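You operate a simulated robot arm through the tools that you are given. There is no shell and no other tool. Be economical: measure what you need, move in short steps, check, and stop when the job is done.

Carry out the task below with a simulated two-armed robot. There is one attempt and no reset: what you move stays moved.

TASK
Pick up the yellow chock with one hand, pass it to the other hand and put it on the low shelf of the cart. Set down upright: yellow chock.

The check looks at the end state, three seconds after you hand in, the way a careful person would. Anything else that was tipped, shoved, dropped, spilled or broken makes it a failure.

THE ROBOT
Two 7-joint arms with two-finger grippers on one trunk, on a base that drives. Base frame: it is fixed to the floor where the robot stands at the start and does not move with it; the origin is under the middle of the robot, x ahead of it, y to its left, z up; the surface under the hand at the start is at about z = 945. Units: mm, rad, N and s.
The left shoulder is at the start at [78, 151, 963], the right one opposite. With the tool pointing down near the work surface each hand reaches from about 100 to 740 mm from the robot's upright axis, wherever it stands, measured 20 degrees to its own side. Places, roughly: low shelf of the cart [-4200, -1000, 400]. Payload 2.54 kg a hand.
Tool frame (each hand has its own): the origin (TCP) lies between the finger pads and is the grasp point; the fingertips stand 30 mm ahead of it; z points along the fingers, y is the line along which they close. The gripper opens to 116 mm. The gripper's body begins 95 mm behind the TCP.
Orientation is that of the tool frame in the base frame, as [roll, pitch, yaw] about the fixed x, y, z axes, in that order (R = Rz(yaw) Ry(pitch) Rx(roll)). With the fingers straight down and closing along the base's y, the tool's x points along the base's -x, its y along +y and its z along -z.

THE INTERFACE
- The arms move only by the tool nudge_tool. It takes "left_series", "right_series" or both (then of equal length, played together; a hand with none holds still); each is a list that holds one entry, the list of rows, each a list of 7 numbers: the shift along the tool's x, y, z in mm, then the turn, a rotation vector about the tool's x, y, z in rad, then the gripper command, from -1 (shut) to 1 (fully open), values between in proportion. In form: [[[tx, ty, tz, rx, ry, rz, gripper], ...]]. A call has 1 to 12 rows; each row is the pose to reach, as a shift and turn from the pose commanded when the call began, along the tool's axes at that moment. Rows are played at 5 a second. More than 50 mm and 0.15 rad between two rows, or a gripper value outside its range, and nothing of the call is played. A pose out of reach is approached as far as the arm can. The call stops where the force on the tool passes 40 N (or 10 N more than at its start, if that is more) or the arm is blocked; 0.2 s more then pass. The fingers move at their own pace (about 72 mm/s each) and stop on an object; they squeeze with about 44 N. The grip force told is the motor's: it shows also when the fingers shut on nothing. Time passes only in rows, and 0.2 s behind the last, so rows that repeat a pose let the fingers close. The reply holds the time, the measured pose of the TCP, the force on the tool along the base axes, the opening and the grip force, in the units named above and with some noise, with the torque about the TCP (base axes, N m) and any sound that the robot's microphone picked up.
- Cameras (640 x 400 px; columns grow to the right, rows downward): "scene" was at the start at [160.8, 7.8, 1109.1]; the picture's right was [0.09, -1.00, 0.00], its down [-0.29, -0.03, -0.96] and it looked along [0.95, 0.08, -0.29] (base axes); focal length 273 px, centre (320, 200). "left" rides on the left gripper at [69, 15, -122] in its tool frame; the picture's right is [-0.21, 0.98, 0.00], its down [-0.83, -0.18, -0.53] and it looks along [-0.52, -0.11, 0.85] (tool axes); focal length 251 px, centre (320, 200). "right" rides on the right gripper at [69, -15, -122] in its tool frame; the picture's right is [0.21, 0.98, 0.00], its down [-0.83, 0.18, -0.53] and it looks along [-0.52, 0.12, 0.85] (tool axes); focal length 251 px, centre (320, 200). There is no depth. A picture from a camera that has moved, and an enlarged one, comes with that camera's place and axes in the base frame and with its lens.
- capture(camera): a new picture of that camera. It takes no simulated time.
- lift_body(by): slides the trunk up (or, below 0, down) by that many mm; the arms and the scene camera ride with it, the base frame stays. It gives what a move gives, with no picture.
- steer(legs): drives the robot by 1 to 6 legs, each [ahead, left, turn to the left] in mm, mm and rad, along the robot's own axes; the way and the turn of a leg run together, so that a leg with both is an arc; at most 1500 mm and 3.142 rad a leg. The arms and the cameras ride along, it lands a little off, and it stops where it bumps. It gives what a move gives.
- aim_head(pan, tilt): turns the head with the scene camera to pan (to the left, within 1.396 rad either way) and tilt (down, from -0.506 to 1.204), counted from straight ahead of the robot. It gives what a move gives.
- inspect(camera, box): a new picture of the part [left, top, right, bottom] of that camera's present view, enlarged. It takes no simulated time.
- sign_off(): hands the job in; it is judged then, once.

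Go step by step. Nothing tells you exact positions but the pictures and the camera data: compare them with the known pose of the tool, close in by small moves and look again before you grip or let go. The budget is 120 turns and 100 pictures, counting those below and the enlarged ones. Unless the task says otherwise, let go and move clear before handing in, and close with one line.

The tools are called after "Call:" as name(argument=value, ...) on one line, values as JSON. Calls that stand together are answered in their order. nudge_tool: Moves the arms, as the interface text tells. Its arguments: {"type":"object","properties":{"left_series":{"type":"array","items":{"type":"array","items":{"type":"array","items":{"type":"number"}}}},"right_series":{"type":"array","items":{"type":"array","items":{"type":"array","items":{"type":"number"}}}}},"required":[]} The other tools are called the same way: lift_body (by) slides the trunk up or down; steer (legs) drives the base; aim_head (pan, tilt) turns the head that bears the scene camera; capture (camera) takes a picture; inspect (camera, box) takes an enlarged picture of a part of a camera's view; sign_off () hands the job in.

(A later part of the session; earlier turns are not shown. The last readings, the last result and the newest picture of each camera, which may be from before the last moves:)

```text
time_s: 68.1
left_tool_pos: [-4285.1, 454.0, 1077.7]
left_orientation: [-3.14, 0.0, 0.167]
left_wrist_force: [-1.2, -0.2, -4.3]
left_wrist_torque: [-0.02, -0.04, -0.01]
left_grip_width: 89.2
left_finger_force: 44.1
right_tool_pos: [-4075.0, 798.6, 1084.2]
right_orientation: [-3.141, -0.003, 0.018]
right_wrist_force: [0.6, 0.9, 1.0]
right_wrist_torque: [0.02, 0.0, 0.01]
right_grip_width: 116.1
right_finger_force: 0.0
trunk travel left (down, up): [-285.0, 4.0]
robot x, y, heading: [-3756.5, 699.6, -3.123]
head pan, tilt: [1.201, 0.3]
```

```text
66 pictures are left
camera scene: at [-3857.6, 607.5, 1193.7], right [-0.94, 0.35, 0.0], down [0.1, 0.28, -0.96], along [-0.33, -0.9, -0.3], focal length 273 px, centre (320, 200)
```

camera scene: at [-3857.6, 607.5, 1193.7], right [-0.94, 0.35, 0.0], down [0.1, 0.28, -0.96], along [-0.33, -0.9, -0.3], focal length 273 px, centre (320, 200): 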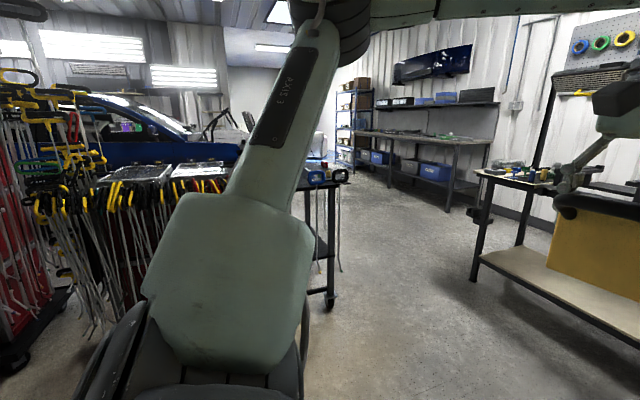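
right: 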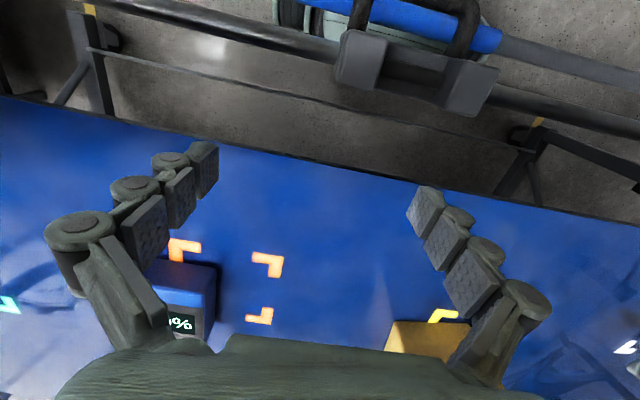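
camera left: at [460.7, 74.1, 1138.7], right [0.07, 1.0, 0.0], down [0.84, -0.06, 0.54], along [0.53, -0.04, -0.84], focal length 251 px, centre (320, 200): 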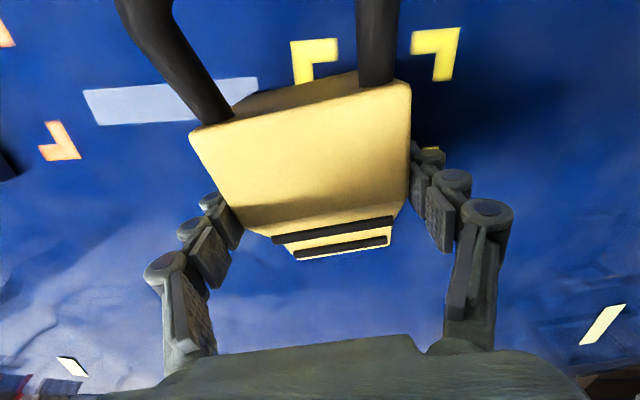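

Call:
steer(legs=[[0, 0, 1.35]])

Call:
aim_head(pan=-0.15, tilt=0.35)

Call:
capture(camera="scene")

```text
time_s: 72.0
left_tool_pos: [-3624.9, 130.6, 1076.8]
left_orientation: [-3.141, -0.001, 1.537]
left_wrist_force: [-0.4, -0.7, -3.5]
left_wrist_torque: [0.05, 0.03, 0.01]
left_grip_width: 89.1
left_finger_force: 44.1
right_tool_pos: [-3919.7, 405.8, 1084.9]
right_orientation: [-3.141, -0.002, 1.388]
right_wrist_force: [0.0, 0.4, 0.1]
right_wrist_torque: [-0.02, 0.0, -0.02]
right_grip_width: 116.2
right_finger_force: 0.1
trunk travel left (down, up): [-285.0, 4.0]
robot x, y, heading: [-3753.6, 696.1, -1.752]
head pan, tilt: [1.201, 0.3]
```

```text
time_s: 73.5
left_tool_pos: [-3625.5, 131.6, 1076.5]
left_orientation: [-3.139, 0.002, 1.538]
left_wrist_force: [-1.0, 0.2, -4.9]
left_wrist_torque: [0.01, 0.02, 0.03]
left_grip_width: 89.3
left_finger_force: 44.2
right_tool_pos: [-3919.4, 405.0, 1084.7]
right_orientation: [-3.141, -0.002, 1.388]
right_wrist_force: [-1.3, -0.4, -0.8]
right_wrist_torque: [-0.01, -0.02, 0.0]
right_grip_width: 116.3
right_finger_force: 0.1
trunk travel left (down, up): [-285.0, 4.0]
robot x, y, heading: [-3757.7, 696.1, -1.749]
head pan, tilt: [-0.15, 0.351]
```

```text
65 pictures are left
camera scene: at [-3799.9, 541.3, 1189.0], right [-0.94, 0.33, 0.0], down [0.11, 0.33, -0.94], along [-0.31, -0.89, -0.34], focal length 273 px, centre (320, 200)
```

scene: 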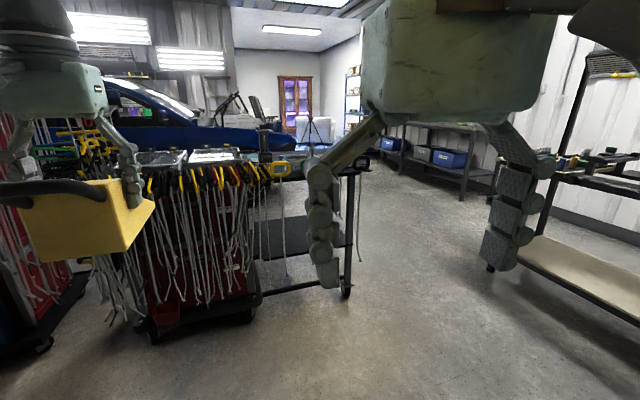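

Call:
inspect(camera="scene", box=[120, 130, 400, 320])

```text
2.11 times, centred on (260, 225) of scene
camera zoom: at [-3799.9, 541.3, 1189.0], right [-0.94, 0.33, 0.0], down [0.11, 0.33, -0.94], along [-0.31, -0.89, -0.34], focal length 574 px, centre (446, 147)
```

zoom: 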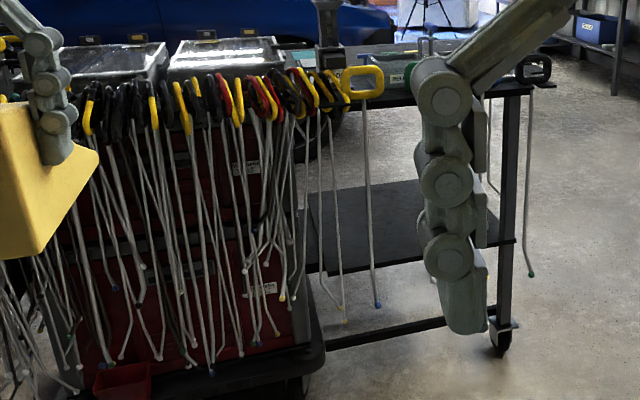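

The low shelf spans roughly x -4450…-3920, y -740…-1235, with hooked rods hanging at its +y edge. The -x side looks more open, so I'll move around to view it.

Call:
steer(legs=[[0, 0, 0.18], [0, -1150, 0], [500, 0, 0]])

Call:
aim_head(pan=0.35, tilt=0.4)

Call:
capture(camera="scene")

```text
time_s: 87.7
left_tool_pos: [-4640.1, -316.7, 1075.9]
left_orientation: [-3.139, -0.001, 1.73]
left_wrist_force: [-0.3, 0.0, -3.9]
left_wrist_torque: [0.05, 0.01, 0.05]
left_grip_width: 89.0
left_finger_force: 44.2
right_tool_pos: [-4981.0, -102.4, 1085.4]
right_orientation: [-3.141, -0.002, 1.579]
right_wrist_force: [0.5, -0.1, -0.7]
right_wrist_torque: [-0.03, 0.03, -0.01]
right_grip_width: 116.1
right_finger_force: 0.0
trunk travel left (down, up): [-285.0, 4.0]
robot x, y, heading: [-4874.8, 211.7, -1.565]
head pan, tilt: [-0.15, 0.351]
```

```text
time_s: 88.6
left_tool_pos: [-4639.0, -316.5, 1076.4]
left_orientation: [-3.14, 0.001, 1.73]
left_wrist_force: [0.7, -0.4, -4.0]
left_wrist_torque: [0.05, -0.01, -0.04]
left_grip_width: 89.3
left_finger_force: 44.5
right_tool_pos: [-4980.9, -102.9, 1084.1]
right_orientation: [3.141, -0.002, 1.579]
right_wrist_force: [0.2, -1.1, -0.3]
right_wrist_torque: [0.04, -0.01, 0.0]
right_grip_width: 115.9
right_finger_force: 0.0
trunk travel left (down, up): [-285.0, 4.0]
robot x, y, heading: [-4875.6, 212.0, -1.562]
head pan, tilt: [0.351, 0.4]
```

```text
63 pictures are left
camera scene: at [-4843.9, 58.3, 1184.4], right [-0.94, -0.35, 0.0], down [-0.14, 0.36, -0.92], along [0.32, -0.86, -0.39], focal length 273 px, centre (320, 200)
```

scene: 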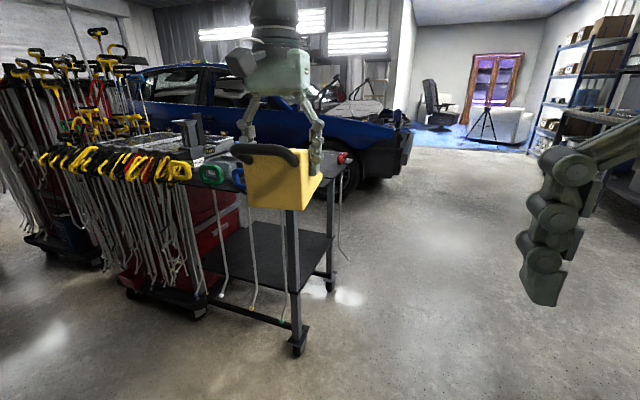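

Call:
inspect(camera="scene", box=[180, 130, 380, 360])

```text
1.74 times, centred on (280, 245) of scene
camera zoom: at [-4843.9, 58.3, 1184.4], right [-0.94, -0.35, 0.0], down [-0.14, 0.36, -0.92], along [0.32, -0.86, -0.39], focal length 474 px, centre (390, 122)
```

zoom: 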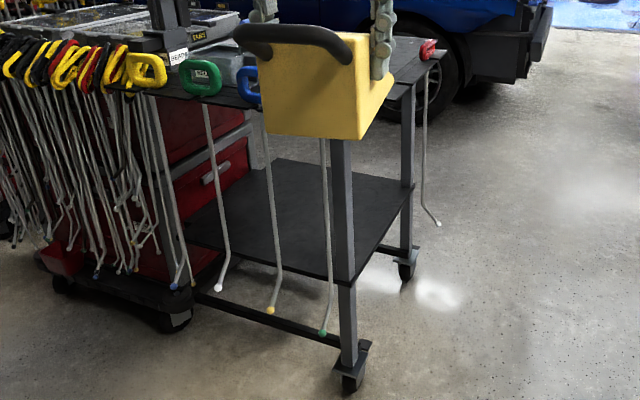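

The -x side of the cart is open between its legs, so the right hand can slide the chock in there with a horizontal tool. For the handover I'll yaw the chock so its handle end faces the right shoulder.

Call:
nudge_tool(left_series=[[[0, 0, 0, 0, 0, -0.12, -1], [0, 0, 0, 0, 0, -0.24, -1], [0, 0, 0, 0, 0, -0.36, -1], [0, 0, 0, 0, 0, -0.48, -1], [0, 0, 0, 0, 0, -0.48, -1]]], right_series=[[[0, 0, 0, 0, -0.12, 0, 1], [0, 0, 0, 0, -0.24, 0, 1], [0, 0, 0, 0, -0.36, 0, 1], [0, 0, 0, 0, -0.48, 0, 1], [0, 0, 0, 0, -0.48, 0, 1]]])

Call:
aim_head(pan=0.2, tilt=0.35)

Call:
capture(camera="scene")

```text
time_s: 89.8
left_tool_pos: [-4638.7, -317.6, 1077.7]
left_orientation: [3.141, -0.002, 2.211]
left_wrist_force: [0.0, 0.2, -4.6]
left_wrist_torque: [0.04, 0.0, -0.01]
left_grip_width: 89.2
left_finger_force: 44.0
right_tool_pos: [-4982.5, -108.4, 1090.6]
right_orientation: [3.111, 0.454, 1.533]
right_wrist_force: [0.8, 0.3, -0.1]
right_wrist_torque: [-0.02, 0.01, -0.01]
right_grip_width: 115.9
right_finger_force: 0.1
trunk travel left (down, up): [-285.0, 4.0]
robot x, y, heading: [-4879.5, 213.3, -1.56]
head pan, tilt: [0.351, 0.4]
```

```text
time_s: 90.5
left_tool_pos: [-4638.7, -317.1, 1077.1]
left_orientation: [-3.141, -0.002, 2.209]
left_wrist_force: [-0.1, 0.0, -4.0]
left_wrist_torque: [0.07, 0.01, 0.0]
left_grip_width: 89.2
left_finger_force: 44.2
right_tool_pos: [-4984.2, -107.4, 1089.5]
right_orientation: [3.109, 0.46, 1.534]
right_wrist_force: [0.1, -1.1, 0.6]
right_wrist_torque: [0.01, -0.02, 0.0]
right_grip_width: 115.9
right_finger_force: 0.1
trunk travel left (down, up): [-285.0, 4.0]
robot x, y, heading: [-4878.6, 214.6, -1.559]
head pan, tilt: [0.201, 0.351]
```

```text
61 pictures are left
camera scene: at [-4837.7, 60.3, 1190.2], right [-0.91, -0.42, 0.0], down [-0.14, 0.3, -0.94], along [0.39, -0.86, -0.33], focal length 273 px, centre (320, 200)
```

scene: 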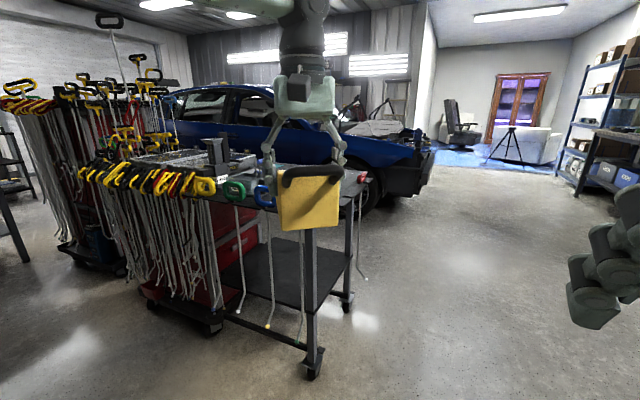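

The chock's handle end now faces the right shoulder side. I'll extend and lower the left hand a little to give the right arm room, and start bringing the right hand down and level.

Call:
nudge_tool(left_series=[[[-7, -5, 8, 0, 0, 0, -1], [-14, -10, 15, 0, 0, 0, -1], [-21, -16, 22, 0, 0, 0, -1], [-28, -21, 30, 0, 0, 0, -1], [-35, -26, 38, 0, 0, 0, -1], [-42, -31, 45, 0, 0, 0, -1], [-49, -37, 52, 0, 0, 0, -1], [-56, -42, 60, 0, 0, 0, -1], [-56, -42, 60, 0, 0, 0, -1]]], right_series=[[[-10, 14, 26, 0, -0.13, 0, 1], [-20, 29, 52, 0, -0.26, 0, 1], [-30, 43, 78, 0, -0.4, 0, 1], [-40, 58, 104, 0, -0.54, 0, 1], [-50, 73, 130, 0, -0.68, 0, 1], [-60, 88, 156, 0, -0.82, 0, 1], [-72, 102, 182, 0, -0.96, 0, 1], [-82, 117, 208, 0, -1.1, 0, 1], [-82, 117, 208, 0, -1.1, 0, 1]]])

Call:
aim_head(pan=0.1, tilt=0.5)

Call:
capture(camera="scene")

Call:
capture(camera="right")

```text
time_s: 92.5
left_tool_pos: [-4639.7, -385.7, 1017.7]
left_orientation: [-3.14, -0.001, 2.208]
left_wrist_force: [-0.8, 0.1, -4.2]
left_wrist_torque: [0.01, 0.03, -0.02]
left_grip_width: 89.2
left_finger_force: 43.6
right_tool_pos: [-4865.4, -272.3, 937.0]
right_orientation: [0.072, 1.559, -1.488]
right_wrist_force: [0.5, 0.4, -0.2]
right_wrist_torque: [0.02, -0.03, -0.02]
right_grip_width: 116.0
right_finger_force: 0.1
right hand out of reach, approached as far as the arm can: row 3, 4, 5, 6
trunk travel left (down, up): [-285.0, 4.0]
robot x, y, heading: [-4874.4, 211.5, -1.559]
head pan, tilt: [0.201, 0.351]
```

```text
time_s: 93.2
left_tool_pos: [-4640.9, -386.0, 1016.4]
left_orientation: [-3.14, -0.002, 2.21]
left_wrist_force: [-0.1, -0.6, -4.2]
left_wrist_torque: [0.01, 0.03, 0.03]
left_grip_width: 89.2
left_finger_force: 43.9
right_tool_pos: [-4865.0, -272.3, 937.7]
right_orientation: [0.049, 1.562, -1.514]
right_wrist_force: [-0.2, 0.7, -0.5]
right_wrist_torque: [-0.01, -0.01, -0.03]
right_grip_width: 115.9
right_finger_force: 0.1
trunk travel left (down, up): [-285.0, 4.0]
robot x, y, heading: [-4877.5, 215.5, -1.564]
head pan, tilt: [0.099, 0.499]
```

```text
60 pictures are left
camera scene: at [-4866.5, 54.6, 1175.3], right [-0.99, -0.11, 0.0], down [-0.05, 0.48, -0.88], along [0.1, -0.87, -0.48], focal length 273 px, centre (320, 200)
```

scene: 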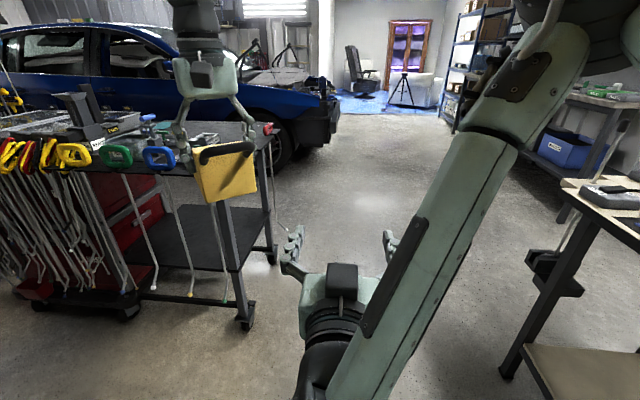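

```text
59 pictures are left
camera right: at [-4881.0, -151.0, 868.8], right [0.98, 0.01, -0.21], down [0.18, 0.54, 0.82], along [0.12, -0.84, 0.53], focal length 251 px, centre (320, 200)
```

right: 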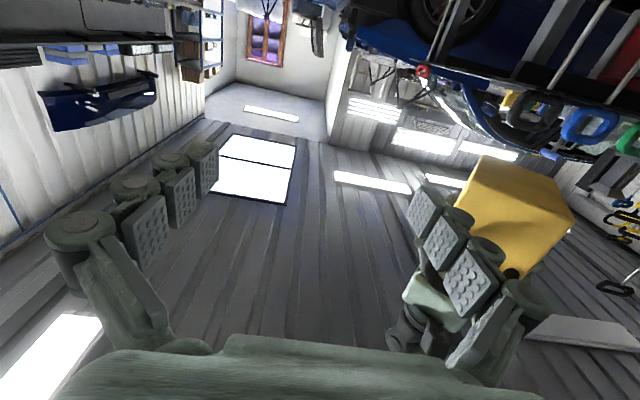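

Call:
inspect(camera="scene", box=[260, 210, 430, 370])

Call:
inspect(camera="scene", box=[140, 20, 290, 220])

```text
2.50 times, centred on (345, 290) of scene
camera zoom: at [-4866.5, 54.6, 1175.3], right [-0.99, -0.11, 0.0], down [-0.05, 0.48, -0.88], along [0.1, -0.87, -0.48], focal length 682 px, centre (258, -25)
```

zoom: 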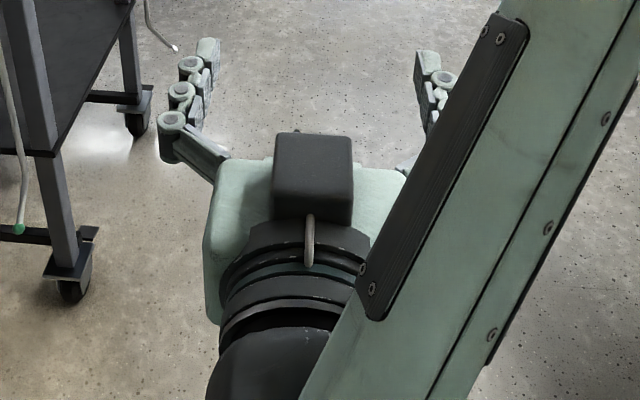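

```text
2.00 times, centred on (215, 120) of scene
camera zoom: at [-4866.5, 54.6, 1175.3], right [-0.99, -0.11, 0.0], down [-0.05, 0.48, -0.88], along [0.1, -0.87, -0.48], focal length 545 px, centre (530, 360)
```

zoom: 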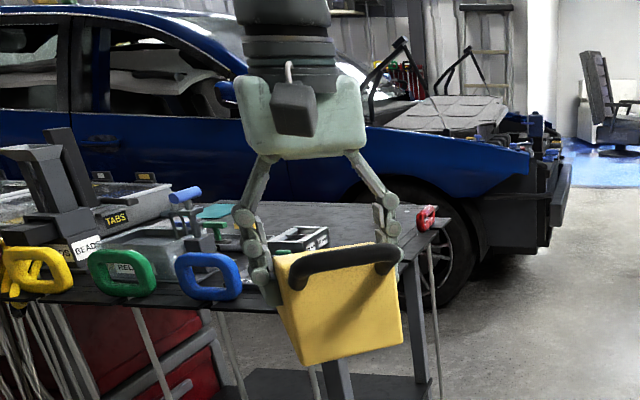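

Both hands are in good poses. I'll yaw the level right hand to the chock's axis and bring it to just behind the chock, at the height of its lower part.

Call:
nudge_tool(right_series=[[[-6, 15, 0, -0.13, 0, 0, 1], [-12, 45, 2, -0.26, 0, 0, 1], [-18, 80, 5, -0.38, 0, 0, 1], [-24, 115, 10, -0.5, 0, 0, 1], [-29, 150, 15, -0.63, 0, 0, 1], [-29, 150, 15, -0.63, 0, 0, 1]]])

Call:
aim_head(pan=0.3, tilt=0.5)

Call:
capture(camera="scene")

Call:
capture(camera="right")

```text
time_s: 94.6
left_tool_pos: [-4640.4, -387.1, 1017.1]
left_orientation: [-3.14, -0.001, 2.209]
left_wrist_force: [-0.1, -0.2, -4.7]
left_wrist_torque: [0.05, 0.04, -0.02]
left_grip_width: 89.4
left_finger_force: 43.9
right_tool_pos: [-4732.2, -277.9, 971.5]
right_orientation: [1.569, 1.554, 0.53]
right_wrist_force: [0.1, 0.3, 0.0]
right_wrist_torque: [0.0, -0.02, 0.0]
right_grip_width: 116.1
right_finger_force: 0.1
right hand out of reach, approached as far as the arm can: row 5, 6
trunk travel left (down, up): [-285.0, 4.0]
robot x, y, heading: [-4882.4, 215.2, -1.562]
head pan, tilt: [0.099, 0.499]
```

```text
time_s: 95.4
left_tool_pos: [-4641.5, -386.0, 1016.7]
left_orientation: [3.141, -0.003, 2.21]
left_wrist_force: [0.8, 1.0, -5.2]
left_wrist_torque: [0.02, 0.05, 0.0]
left_grip_width: 89.3
left_finger_force: 44.2
right_tool_pos: [-4732.5, -274.4, 969.0]
right_orientation: [1.69, 1.555, 0.651]
right_wrist_force: [0.4, 0.2, -0.3]
right_wrist_torque: [0.01, 0.02, -0.01]
right_grip_width: 115.8
right_finger_force: 0.0
trunk travel left (down, up): [-285.0, 4.0]
robot x, y, heading: [-4879.5, 214.2, -1.562]
head pan, tilt: [0.3, 0.499]
```

```text
56 pictures are left
camera scene: at [-4869.7, 52.8, 1183.2], right [-1.0, -0.07, 0.0], down [-0.03, 0.4, -0.92], along [0.07, -0.91, -0.4], focal length 273 px, centre (320, 200)
```

scene: 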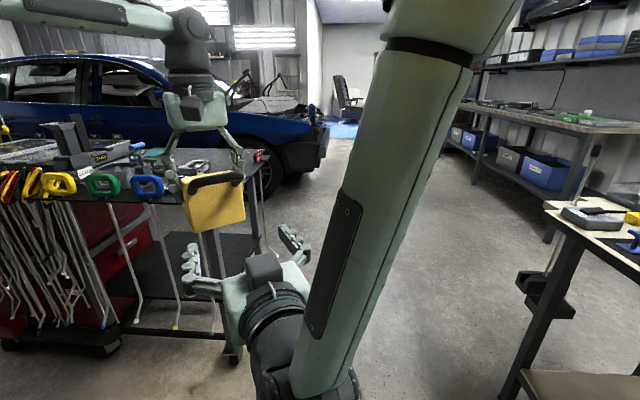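

```text
55 pictures are left
camera right: at [-4805.9, -176.7, 901.7], right [0.84, 0.5, -0.2], down [-0.13, 0.54, 0.83], along [0.52, -0.68, 0.52], focal length 251 px, centre (320, 200)
```

right: 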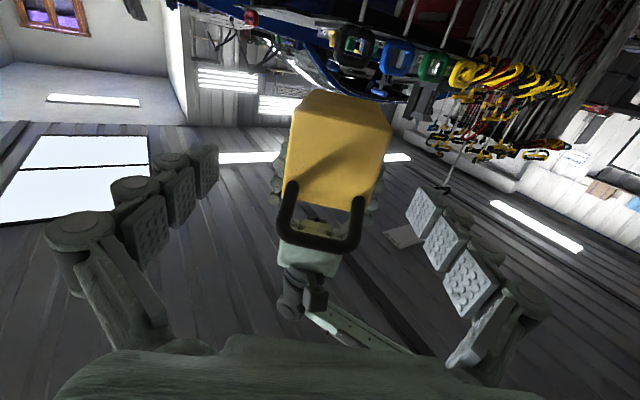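

The right hand stopped 0.1 rad short of the chock's axis, so I'll rotate the chock to match and shift the right hand onto its axis.

Call:
nudge_tool(left_series=[[[0, 0, 0, 0, 0, 0.05, -1], [0, 0, 0, 0, 0, 0.105, -1], [0, 0, 0, 0, 0, 0.105, -1]]], right_series=[[[0, 10, 10, 0, 0, 0, 1], [2, 22, 20, 0, 0, 0, 1], [2, 22, 20, 0, 0, 0, 1]]])

Call:
capture(camera="right")

Call:
inspect(camera="scene", box=[140, 120, 340, 320])

```text
time_s: 96.2
left_tool_pos: [-4639.9, -388.9, 1017.1]
left_orientation: [3.141, 0.0, 2.104]
left_wrist_force: [0.1, 0.3, -3.1]
left_wrist_torque: [-0.04, 0.05, 0.0]
left_grip_width: 89.2
left_finger_force: 43.9
right_tool_pos: [-4699.7, -278.7, 966.1]
right_orientation: [-1.076, 1.562, -2.103]
right_wrist_force: [-0.6, 0.4, -4.1]
right_wrist_torque: [-0.39, -0.28, -0.07]
right_grip_width: 116.1
right_finger_force: 0.1
trunk travel left (down, up): [-285.0, 4.0]
robot x, y, heading: [-4878.5, 217.4, -1.564]
head pan, tilt: [0.3, 0.499]
```

```text
54 pictures are left
camera right: at [-4775.7, -181.6, 899.6], right [0.83, 0.5, -0.22], down [-0.12, 0.56, 0.82], along [0.54, -0.66, 0.52], focal length 251 px, centre (320, 200)
```

right: 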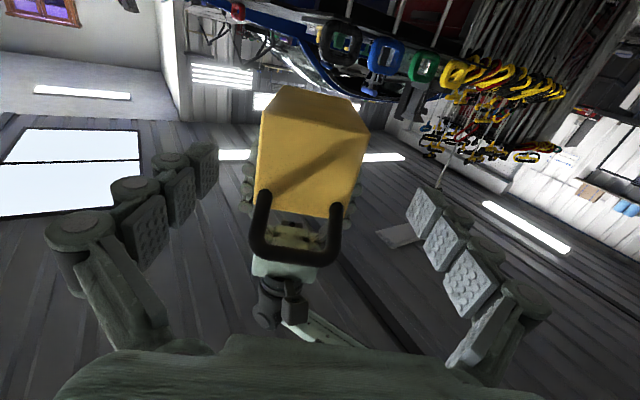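

```text
2.00 times, centred on (240, 220) of scene
camera zoom: at [-4857.6, 55.0, 1180.3], right [-0.98, -0.2, 0.0], down [-0.09, 0.42, -0.9], along [0.18, -0.88, -0.43], focal length 545 px, centre (480, 160)
```

zoom: 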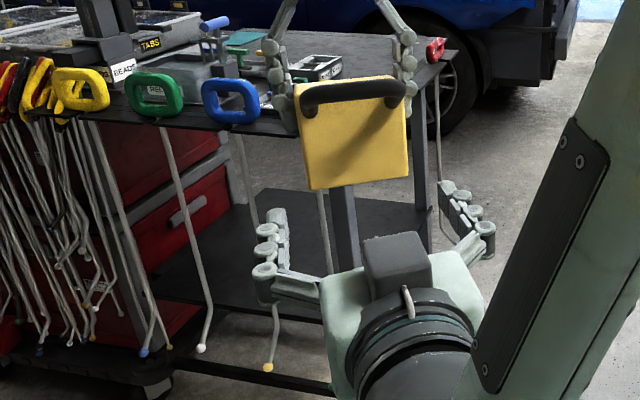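

Alignment is within about 5 mm. I'll slide the right fingers forward along the chock's lower sides, beneath the left fingertips.

Call:
nudge_tool(right_series=[[[0, -4, 25, 0, 0, 0, 1], [0, -4, 50, 0, 0, 0, 1], [0, -4, 70, 0, 0, 0, 1], [0, -4, 70, 0, 0, 0, 1]]])

Call:
capture(camera="right")

Call:
inspect(camera="scene", box=[140, 120, 340, 320])

```text
time_s: 97.2
left_tool_pos: [-4639.1, -386.7, 1017.0]
left_orientation: [3.14, -0.003, 2.105]
left_wrist_force: [0.0, 0.0, -4.3]
left_wrist_torque: [0.03, 0.01, 0.02]
left_grip_width: 89.3
left_finger_force: 43.8
right_tool_pos: [-4677.0, -321.1, 971.2]
right_orientation: [-1.224, 1.567, -2.26]
right_wrist_force: [-0.1, -0.9, 0.3]
right_wrist_torque: [-0.04, 0.0, 0.0]
right_grip_width: 116.0
right_finger_force: 0.1
right hand out of reach, approached as far as the arm can: row 2, 3, 4
trunk travel left (down, up): [-285.0, 4.0]
robot x, y, heading: [-4872.6, 215.0, -1.562]
head pan, tilt: [0.3, 0.499]
```

```text
52 pictures are left
camera right: at [-4752.7, -222.8, 902.2], right [0.84, 0.5, -0.22], down [-0.11, 0.55, 0.82], along [0.53, -0.67, 0.52], focal length 251 px, centre (320, 200)
```

right: 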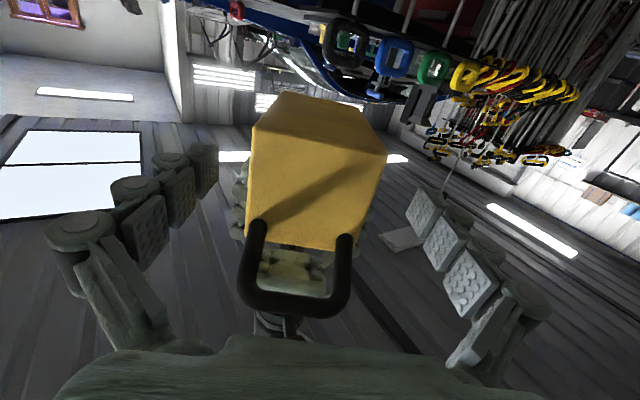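

```text
2.00 times, centred on (240, 220) of scene
camera zoom: at [-4851.7, 56.8, 1177.9], right [-0.96, -0.27, 0.0], down [-0.12, 0.44, -0.89], along [0.24, -0.86, -0.45], focal length 545 px, centre (480, 160)
```

zoom: 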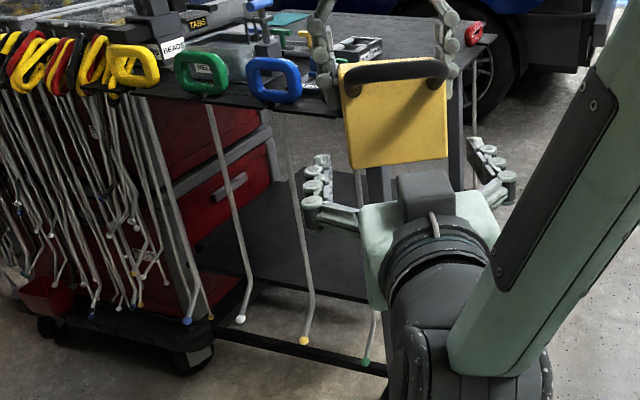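

The right arm is at its limit there, so I'll bring the chock back to it with the left hand along the chock's own axis, raised 5 mm.

Call:
nudge_tool(left_series=[[[0, 0, -5, 0, 0, 0, -1], [15, 0, -5, 0, 0, 0, -1], [30, 0, -5, 0, 0, 0, -1], [45, 0, -5, 0, 0, 0, -1], [60, 0, -5, 0, 0, 0, -1], [60, 0, -5, 0, 0, 0, -1]]])

Call:
capture(camera="right")

Call:
inspect(camera="scene", box=[140, 120, 340, 320])

```text
time_s: 98.6
left_tool_pos: [-4670.4, -335.6, 1022.3]
left_orientation: [-3.14, 0.0, 2.103]
left_wrist_force: [-0.8, -0.1, -3.9]
left_wrist_torque: [0.02, 0.02, 0.01]
left_grip_width: 89.2
left_finger_force: 44.0
right_tool_pos: [-4678.5, -320.4, 969.5]
right_orientation: [-1.292, 1.569, -2.329]
right_wrist_force: [0.2, -0.3, 0.6]
right_wrist_torque: [0.01, 0.0, 0.02]
right_grip_width: 116.2
right_finger_force: 0.1
trunk travel left (down, up): [-285.0, 4.0]
robot x, y, heading: [-4875.3, 210.7, -1.566]
head pan, tilt: [0.3, 0.499]
```

```text
50 pictures are left
camera right: at [-4752.9, -222.7, 902.1], right [0.84, 0.5, -0.22], down [-0.11, 0.55, 0.82], along [0.53, -0.67, 0.52], focal length 251 px, centre (320, 200)
```

right: 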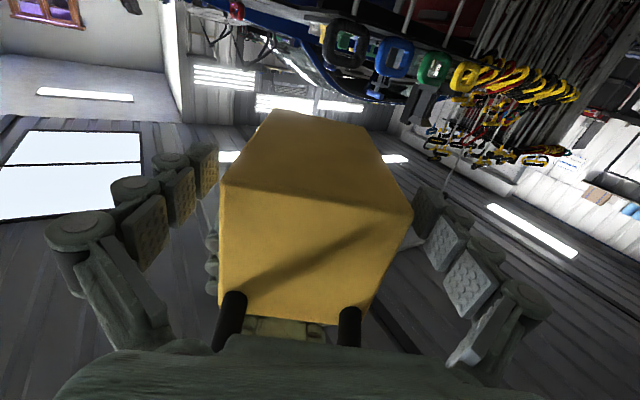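

```text
2.00 times, centred on (240, 220) of scene
camera zoom: at [-4851.5, 56.8, 1178.0], right [-0.96, -0.27, 0.0], down [-0.12, 0.44, -0.89], along [0.24, -0.86, -0.45], focal length 545 px, centre (480, 160)
```

zoom: 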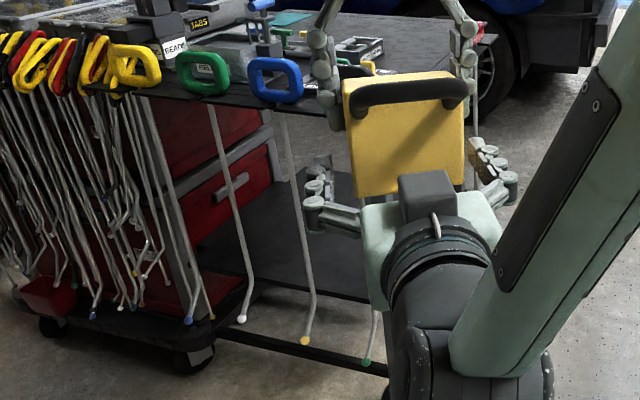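

The chock is centred between the right fingers. I'll raise the right hand 5 mm and close it.

Call:
nudge_tool(right_series=[[[-5, 0, 0, 0, 0, 0, 1], [-5, 0, 0, 0, 0, 0, 0.7], [-5, 0, 0, 0, 0, 0, 0.6], [-5, 0, 0, 0, 0, 0, 0.4], [-5, 0, 0, 0, 0, 0, 0], [-5, 0, 0, 0, 0, 0, -1], [-5, 0, 0, 0, 0, 0, -1]]])

Call:
capture(camera="right")

Call:
inspect(camera="scene", box=[140, 120, 340, 320])

```text
time_s: 100.2
left_tool_pos: [-4670.7, -335.7, 1021.8]
left_orientation: [3.141, -0.001, 2.105]
left_wrist_force: [12.0, 0.9, -2.7]
left_wrist_torque: [-0.17, -0.32, 0.06]
left_grip_width: 89.2
left_finger_force: 43.4
right_tool_pos: [-4678.9, -319.7, 974.5]
right_orientation: [-1.052, 1.568, -2.082]
right_wrist_force: [-12.5, -0.2, 0.0]
right_wrist_torque: [0.26, -0.22, -0.25]
right_grip_width: 89.3
right_finger_force: 44.3
trunk travel left (down, up): [-285.0, 4.0]
robot x, y, heading: [-4879.0, 215.7, -1.563]
head pan, tilt: [0.3, 0.499]
```

```text
48 pictures are left
camera right: at [-4754.1, -223.2, 907.0], right [0.84, 0.5, -0.22], down [-0.12, 0.55, 0.82], along [0.53, -0.67, 0.52], focal length 251 px, centre (320, 200)
```

right: 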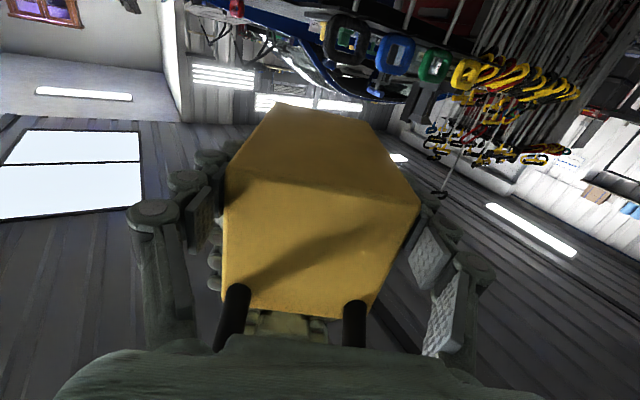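

```text
2.00 times, centred on (240, 220) of scene
camera zoom: at [-4851.4, 56.3, 1181.5], right [-0.96, -0.27, 0.0], down [-0.11, 0.4, -0.91], along [0.25, -0.87, -0.42], focal length 545 px, centre (480, 160)
```

zoom: 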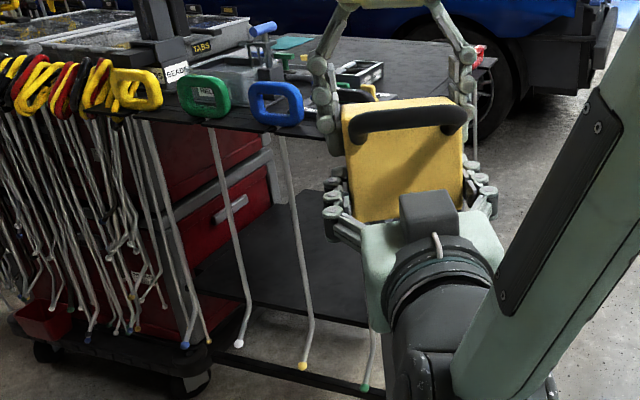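

Both hands grip it. Now the left hand opens and rises clear.

Call:
nudge_tool(left_series=[[[0, 0, 0, 0, 0, 0, -0.3], [0, 0, 0, 0, 0, 0, 0.5], [0, 0, 0, 0, 0, 0, 1], [0, 0, 0, 0, 0, 0, 1], [0, 0, -10, 0, 0, 0, 1], [0, 0, -30, 0, 0, 0, 1], [0, 0, -60, 0, 0, 0, 1], [0, 0, -90, 0, 0, 0, 1], [0, 0, -90, 0, 0, 0, 1]]])

Call:
capture(camera="scene")

Call:
capture(camera="right")

```text
time_s: 102.2
left_tool_pos: [-4669.5, -335.6, 1113.6]
left_orientation: [-3.141, -0.001, 2.105]
left_wrist_force: [-0.2, 0.1, 0.3]
left_wrist_torque: [-0.03, 0.01, 0.01]
left_grip_width: 116.1
left_finger_force: 0.1
right_tool_pos: [-4677.7, -320.1, 976.2]
right_orientation: [-1.037, 1.565, -2.067]
right_wrist_force: [-0.1, -0.1, 0.0]
right_wrist_torque: [0.07, 0.05, -0.03]
right_grip_width: 89.2
right_finger_force: 43.8
trunk travel left (down, up): [-285.0, 4.0]
robot x, y, heading: [-4875.7, 212.6, -1.56]
head pan, tilt: [0.3, 0.499]
```

```text
46 pictures are left
camera scene: at [-4851.4, 56.2, 1181.5], right [-0.96, -0.27, 0.0], down [-0.11, 0.4, -0.91], along [0.25, -0.87, -0.42], focal length 273 px, centre (320, 200)
```

scene: 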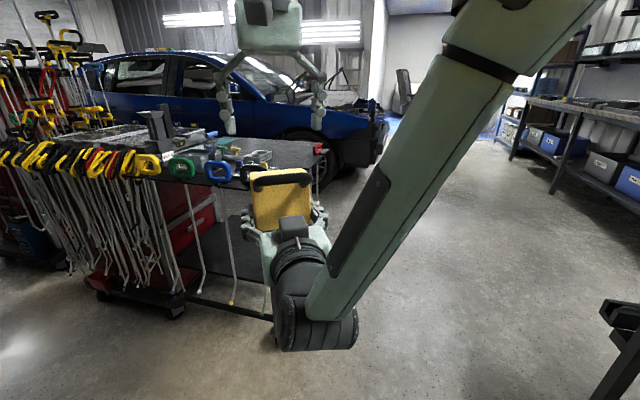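

```text
45 pictures are left
camera right: at [-4753.4, -222.9, 907.1], right [0.84, 0.5, -0.22], down [-0.12, 0.55, 0.82], along [0.53, -0.66, 0.52], focal length 251 px, centre (320, 200)
```

right: 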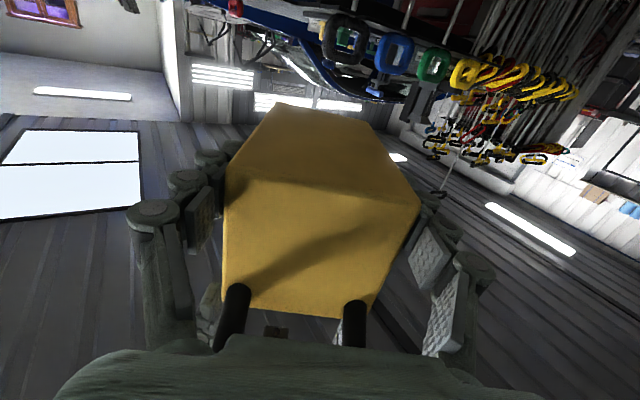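

Handover is complete: the right hand alone holds the chock. I'll retract the left hand up and out to its own side.

Call:
nudge_tool(left_series=[[[0, 20, -30, 0, 0, 0, 1], [15, 60, -30, 0, 0, 0, 1], [35, 100, -30, 0, 0, 0, 1], [60, 140, -30, 0, 0, 0, 1], [90, 175, -30, 0, 0, 0, 1], [115, 205, -30, 0, 0, 0, 1], [126, 216, -30, 0, 0, 0, 1], [126, 216, -30, 0, 0, 0, 1]]])

Call:
lift_body(by=-200)

Call:
capture(camera="scene")

```text
time_s: 104.0
left_tool_pos: [-4548.2, -119.1, 1141.1]
left_orientation: [-3.14, 0.0, 2.104]
left_wrist_force: [-0.1, 1.0, 0.4]
left_wrist_torque: [0.01, -0.02, -0.04]
left_grip_width: 115.8
left_finger_force: 0.0
right_tool_pos: [-4677.9, -319.5, 974.1]
right_orientation: [-1.01, 1.567, -2.041]
right_wrist_force: [0.4, -0.9, 0.1]
right_wrist_torque: [0.11, 0.03, 0.02]
right_grip_width: 88.9
right_finger_force: 43.6
trunk travel left (down, up): [-285.0, 4.0]
robot x, y, heading: [-4880.9, 213.2, -1.564]
head pan, tilt: [0.3, 0.499]
```

```text
time_s: 106.1
left_tool_pos: [-4548.9, -118.3, 939.7]
left_orientation: [-3.14, 0.0, 2.105]
left_wrist_force: [-0.9, 0.3, -0.1]
left_wrist_torque: [0.01, 0.0, 0.02]
left_grip_width: 116.1
left_finger_force: 0.0
right_tool_pos: [-4678.0, -320.0, 775.1]
right_orientation: [-0.959, 1.566, -1.988]
right_wrist_force: [0.6, 0.8, -0.6]
right_wrist_torque: [0.08, 0.06, -0.01]
right_grip_width: 89.3
right_finger_force: 43.7
trunk travel left (down, up): [-85.0, 204.0]
robot x, y, heading: [-4876.1, 214.5, -1.56]
head pan, tilt: [0.3, 0.499]
```

```text
44 pictures are left
camera scene: at [-4851.7, 56.4, 981.5], right [-0.96, -0.27, 0.0], down [-0.11, 0.4, -0.91], along [0.24, -0.87, -0.42], focal length 273 px, centre (320, 200)
```

scene: 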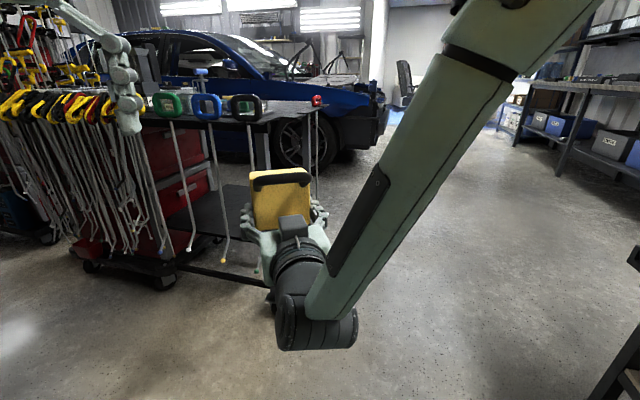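

The left hand is clear. Now I'll bring the right hand with the chock lower and around in front of its own shoulder, pointing straight ahead.

Call:
nudge_tool(right_series=[[[20, -28, -12, 0.05, 0, 0, -1], [40, -56, -24, 0.1, 0, 0, -1], [60, -84, -36, 0.15, 0, 0, -1], [80, -112, -48, 0.2, 0, 0, -1], [100, -140, -60, 0.25, 0, 0, -1], [120, -168, -72, 0.3, 0, 0, -1], [140, -196, -84, 0.35, 0, 0, -1], [160, -224, -95, 0.4, 0, 0, -1], [180, -252, -105, 0.45, 0, 0, -1], [200, -281, -113, 0.5, 0, 0, -1], [200, -281, -113, 0.5, 0, 0, -1]]])

Call:
capture(camera="scene")

Call:
capture(camera="right")

```text
time_s: 108.5
left_tool_pos: [-4548.1, -119.1, 939.3]
left_orientation: [-3.14, -0.001, 2.105]
left_wrist_force: [-0.1, -0.1, 0.3]
left_wrist_torque: [0.0, -0.01, 0.03]
left_grip_width: 115.7
left_finger_force: 0.2
right_tool_pos: [-4879.4, -337.2, 645.5]
right_orientation: [-0.83, 1.569, -2.363]
right_wrist_force: [1.0, -0.4, 0.0]
right_wrist_torque: [0.11, -0.03, -0.03]
right_grip_width: 89.2
right_finger_force: 44.0
right hand out of reach, approached as far as the arm can: row 4, 5, 6, 7, 8, 9, 10, 11
trunk travel left (down, up): [-85.0, 204.0]
robot x, y, heading: [-4876.2, 213.8, -1.562]
head pan, tilt: [0.3, 0.499]
```

```text
43 pictures are left
camera scene: at [-4848.9, 58.3, 975.3], right [-0.95, -0.3, 0.0], down [-0.15, 0.46, -0.88], along [0.27, -0.84, -0.48], focal length 273 px, centre (320, 200)
```

scene: 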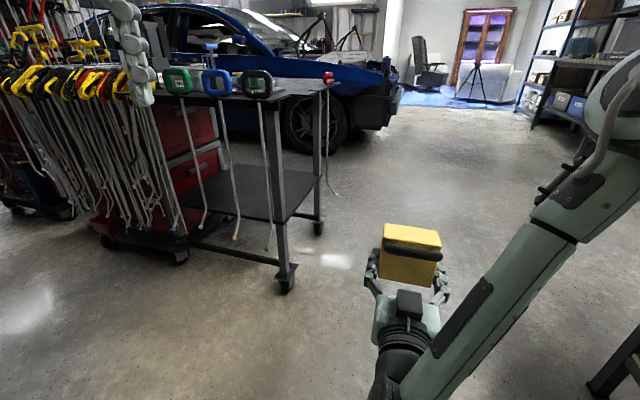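

```text
42 pictures are left
camera right: at [-4899.4, -216.2, 579.0], right [0.98, 0.03, -0.22], down [0.16, 0.54, 0.82], along [0.15, -0.84, 0.52], focal length 251 px, centre (320, 200)
```

right: 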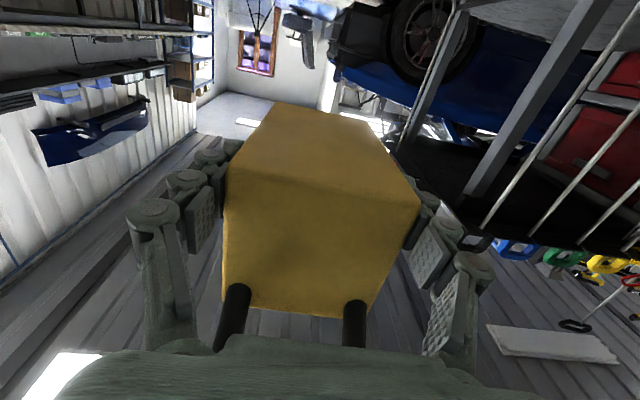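

Call:
nudge_tool(right_series=[[[0, 0, 40, 0, 0, 0, -1], [0, 0, 80, 0, 0, 0, -1], [20, 0, 120, 0, 0, 0, -1], [50, 0, 150, 0, 0, 0, -1], [80, 0, 170, 0, 0, 0, -1], [115, 0, 180, 0, 0, 0, -1], [150, 0, 180, 0, 0, 0, -1], [150, 0, 180, 0, 0, 0, -1]]])

Call:
inspect(camera="scene", box=[80, 60, 360, 300])

```text
time_s: 110.3
left_tool_pos: [-4547.7, -119.6, 940.4]
left_orientation: [3.141, -0.003, 2.107]
left_wrist_force: [0.5, -0.8, -1.3]
left_wrist_torque: [0.0, -0.01, -0.01]
left_grip_width: 116.1
left_finger_force: 0.0
right_tool_pos: [-4802.8, -502.9, 559.9]
right_orientation: [-3.069, 1.517, 1.615]
right_wrist_force: [0.1, 0.0, -0.8]
right_wrist_torque: [0.1, -0.02, -0.02]
right_grip_width: 89.2
right_finger_force: 44.0
right hand out of reach, approached as far as the arm can: row 1, 2, 3, 4, 5, 6, 7, 8
trunk travel left (down, up): [-85.0, 204.0]
robot x, y, heading: [-4876.2, 211.0, -1.563]
head pan, tilt: [0.3, 0.499]
```

```text
1.67 times, centred on (220, 180) of scene
camera zoom: at [-4848.8, 58.3, 975.3], right [-0.95, -0.3, 0.0], down [-0.15, 0.46, -0.88], along [0.27, -0.84, -0.48], focal length 454 px, centre (487, 233)
```

zoom: 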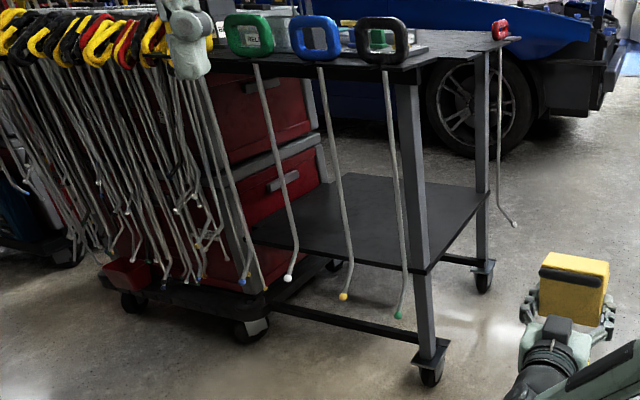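

Horizontal reach downwards is limited. I'll test whether reaching further forward allows the hand to go lower.

Call:
nudge_tool(right_series=[[[0, 0, 40, 0, 0, 0, -1], [0, 0, 80, 0, 0, 0, -1], [0, 0, 120, 0, 0, 0, -1], [30, 0, 140, 0, 0, 0, -1], [60, 0, 140, 0, 0, 0, -1], [90, 0, 140, 0, 0, 0, -1], [90, 0, 140, 0, 0, 0, -1]]])

```text
time_s: 111.9
left_tool_pos: [-4547.9, -120.1, 939.0]
left_orientation: [-3.141, -0.002, 2.103]
left_wrist_force: [-0.7, 0.2, -0.1]
left_wrist_torque: [-0.02, 0.01, 0.01]
left_grip_width: 116.0
left_finger_force: 0.1
right_tool_pos: [-4794.4, -628.5, 511.8]
right_orientation: [-3.08, 1.466, 1.566]
right_wrist_force: [-0.4, 0.4, -0.1]
right_wrist_torque: [0.14, -0.03, 0.02]
right_grip_width: 89.4
right_finger_force: 43.7
right hand out of reach, approached as far as the arm can: row 1, 2, 3, 4, 5, 6, 7
trunk travel left (down, up): [-85.0, 204.0]
robot x, y, heading: [-4877.2, 211.7, -1.56]
head pan, tilt: [0.3, 0.499]
```

Call:
nudge_tool(right_series=[[[20, 0, 30, 0, 0, 0, -1], [40, 0, 60, 0, 0, 0, -1], [70, 0, 70, 0, 0, 0, -1], [100, 0, 70, 0, 0, 0, -1], [100, 0, 70, 0, 0, 0, -1]]])

Call:
capture(camera="scene")

```text
time_s: 113.1
left_tool_pos: [-4548.5, -117.9, 939.9]
left_orientation: [3.141, 0.0, 2.105]
left_wrist_force: [0.1, 0.3, -0.4]
left_wrist_torque: [0.0, 0.02, 0.04]
left_grip_width: 116.2
left_finger_force: 0.0
right_tool_pos: [-4799.0, -632.5, 509.9]
right_orientation: [-3.079, 1.461, 1.564]
right_wrist_force: [0.1, -0.4, 0.4]
right_wrist_torque: [0.09, 0.02, 0.03]
right_grip_width: 89.4
right_finger_force: 43.6
right hand out of reach, approached as far as the arm can: row 1, 2, 3, 4, 5
trunk travel left (down, up): [-85.0, 204.0]
robot x, y, heading: [-4878.0, 214.4, -1.562]
head pan, tilt: [0.3, 0.499]
```

```text
40 pictures are left
camera scene: at [-4848.8, 58.3, 975.3], right [-0.95, -0.3, 0.0], down [-0.15, 0.46, -0.88], along [0.27, -0.84, -0.48], focal length 273 px, centre (320, 200)
```

scene: 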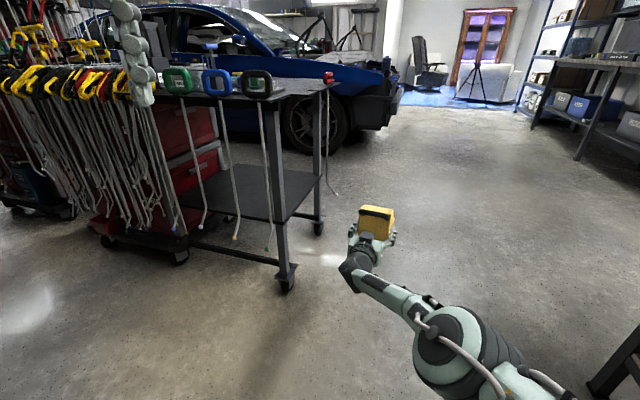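

The arm is straight at this point, with too little margin for a gentle set-down. I'll test how much lower it can go with the tool pitched down a bit more and closer in.

Call:
nudge_tool(right_series=[[[0, 0, -20, 0, 0.07, 0, -1], [20, 0, -50, 0, 0.14, 0, -1], [50, 0, -80, 0, 0.2, 0, -1], [80, 0, -90, 0, 0.2, 0, -1], [120, 0, -90, 0, 0.2, 0, -1], [150, 0, -90, 0, 0.2, 0, -1], [150, 0, -90, 0, 0.2, 0, -1]]])

```text
time_s: 114.7
left_tool_pos: [-4549.3, -119.8, 939.8]
left_orientation: [3.141, 0.0, 2.106]
left_wrist_force: [-0.5, -0.4, 1.2]
left_wrist_torque: [0.02, 0.03, -0.03]
left_grip_width: 116.0
left_finger_force: 0.0
right_tool_pos: [-4792.3, -520.0, 367.5]
right_orientation: [-3.116, 1.264, 1.524]
right_wrist_force: [-1.2, 0.6, -0.4]
right_wrist_torque: [0.14, -0.04, -0.02]
right_grip_width: 89.2
right_finger_force: 43.8
trunk travel left (down, up): [-85.0, 204.0]
robot x, y, heading: [-4876.1, 211.5, -1.563]
head pan, tilt: [0.3, 0.499]
```

With about 0.3 rad of tool pitch the hand goes easily low enough. The chock can then be levelled by touching its nose down and letting it pivot flat. Both hands now go to compact travel poses before I reposition diagonally at the cart's open side.

Call:
nudge_tool(right_series=[[[-8, 0, -45, 0, 0, 0, -1], [-16, 0, -90, 0, 0, 0, -1], [-24, 0, -135, 0, 0, 0, -1], [-32, 0, -180, 0, 0, 0, -1], [-40, 0, -228, 0, 0, 0, -1], [-48, 0, -277, 0, 0, 0, -1], [-48, 0, -277, 0, 0, 0, -1]]], left_series=[[[14, 12, -10, 0, 0, 0, 0.5], [28, 25, -20, 0, 0, 0, 0], [42, 37, -30, 0, 0, 0, -0.5], [56, 50, -40, 0, 0, 0, -0.9], [70, 62, -50, 0, 0, 0, -0.9], [83, 75, -60, 0, 0, 0, -0.9], [83, 75, -60, 0, 0, 0, -0.9]]])

Call:
steer(legs=[[0, 0, 0.86]])

Call:
aim_head(pan=-0.6, tilt=0.45)

Call:
capture(camera="scene")

```text
time_s: 116.3
left_tool_pos: [-4525.2, -10.0, 998.6]
left_orientation: [-3.14, 0.0, 2.107]
left_wrist_force: [0.4, -1.0, 0.2]
left_wrist_torque: [0.01, 0.03, -0.03]
left_grip_width: 5.7
left_finger_force: 0.0
right_tool_pos: [-4778.8, -266.9, 494.6]
right_orientation: [-3.12, 1.267, 1.523]
right_wrist_force: [-0.8, 0.3, -0.9]
right_wrist_torque: [0.14, -0.01, -0.04]
right_grip_width: 89.1
right_finger_force: 43.6
trunk travel left (down, up): [-85.0, 204.0]
robot x, y, heading: [-4877.9, 212.7, -1.561]
head pan, tilt: [0.3, 0.499]
```

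```text
time_s: 119.0
left_tool_pos: [-4478.3, 336.5, 998.0]
left_orientation: [-3.141, -0.003, 2.968]
left_wrist_force: [-0.1, -0.8, -0.4]
left_wrist_torque: [0.01, -0.02, -0.02]
left_grip_width: 5.8
left_finger_force: 0.1
right_tool_pos: [-4446.3, -22.5, 492.1]
right_orientation: [-3.12, 1.268, 2.391]
right_wrist_force: [-0.2, 0.2, -1.1]
right_wrist_torque: [0.13, 0.1, -0.01]
right_grip_width: 89.2
right_finger_force: 44.2
trunk travel left (down, up): [-85.0, 204.0]
robot x, y, heading: [-4881.6, 212.9, -0.701]
head pan, tilt: [0.3, 0.499]
```

```text
time_s: 120.2
left_tool_pos: [-4478.2, 335.8, 998.2]
left_orientation: [-3.141, -0.001, 2.97]
left_wrist_force: [-0.7, 0.6, -0.6]
left_wrist_torque: [-0.01, 0.04, 0.01]
left_grip_width: 5.9
left_finger_force: 0.1
right_tool_pos: [-4446.7, -22.7, 493.4]
right_orientation: [-3.12, 1.268, 2.392]
right_wrist_force: [0.3, -0.1, -0.9]
right_wrist_torque: [0.06, 0.06, 0.02]
right_grip_width: 89.1
right_finger_force: 44.4
trunk travel left (down, up): [-85.0, 204.0]
robot x, y, heading: [-4876.8, 214.7, -0.696]
head pan, tilt: [-0.6, 0.45]
```

```text
39 pictures are left
camera scene: at [-4799.9, 81.1, 979.8], right [-0.96, -0.27, 0.0], down [-0.12, 0.42, -0.9], along [0.24, -0.87, -0.44], focal length 273 px, centre (320, 200)
```

scene: 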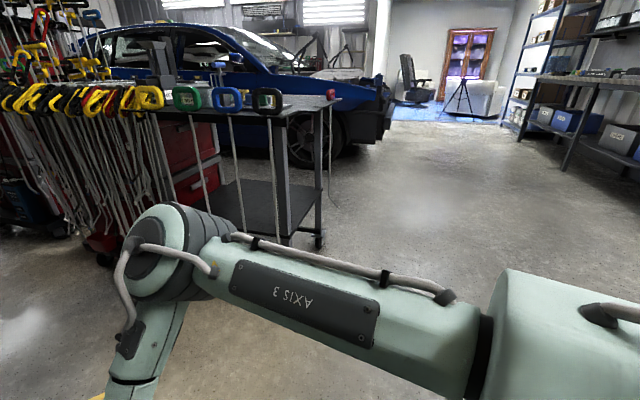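

The direct diagonal would swing the chock into the cart's corner. I'll instead turn back to face -y, advance past the corner and then turn left in place.

Call:
steer(legs=[[0, 0, -0.86], [872, -120, 0]])

Call:
aim_head(pan=0.9, tilt=0.55)

Call:
capture(camera="scene")

```text
time_s: 127.1
left_tool_pos: [-4598.8, -869.3, 998.2]
left_orientation: [-3.141, 0.001, 2.145]
left_wrist_force: [0.8, 0.6, 0.9]
left_wrist_torque: [-0.01, -0.04, -0.01]
left_grip_width: 5.9
left_finger_force: 0.0
right_tool_pos: [-4840.5, -1136.8, 493.7]
right_orientation: [-3.119, 1.268, 1.565]
right_wrist_force: [0.1, 0.7, 0.8]
right_wrist_torque: [0.13, -0.03, -0.01]
right_grip_width: 89.1
right_finger_force: 43.9
trunk travel left (down, up): [-85.0, 204.0]
robot x, y, heading: [-4953.0, -662.2, -1.53]
head pan, tilt: [-0.6, 0.45]
```

```text
time_s: 128.7
left_tool_pos: [-4598.2, -869.7, 997.7]
left_orientation: [-3.138, -0.001, 2.143]
left_wrist_force: [-0.5, -0.4, 0.1]
left_wrist_torque: [-0.05, 0.02, 0.0]
left_grip_width: 5.9
left_finger_force: 0.1
right_tool_pos: [-4840.0, -1136.4, 493.9]
right_orientation: [-3.119, 1.266, 1.565]
right_wrist_force: [0.1, 0.4, -0.1]
right_wrist_torque: [0.13, 0.01, 0.02]
right_grip_width: 89.1
right_finger_force: 44.4
trunk travel left (down, up): [-85.0, 204.0]
robot x, y, heading: [-4956.8, -662.2, -1.523]
head pan, tilt: [0.901, 0.55]
```

```text
38 pictures are left
camera scene: at [-4882.2, -780.8, 970.7], right [-0.58, -0.81, 0.0], down [-0.42, 0.31, -0.85], along [0.69, -0.5, -0.52], focal length 273 px, centre (320, 200)
```

scene: 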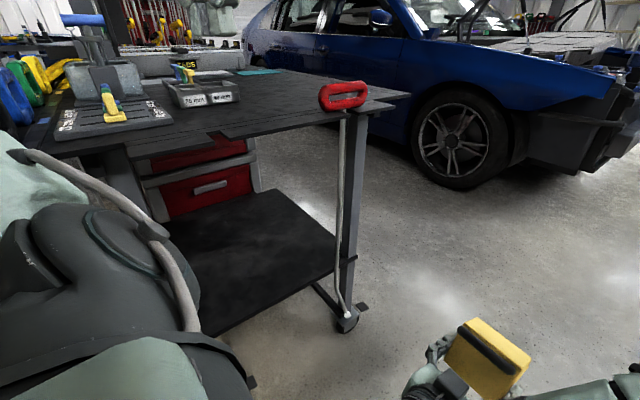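

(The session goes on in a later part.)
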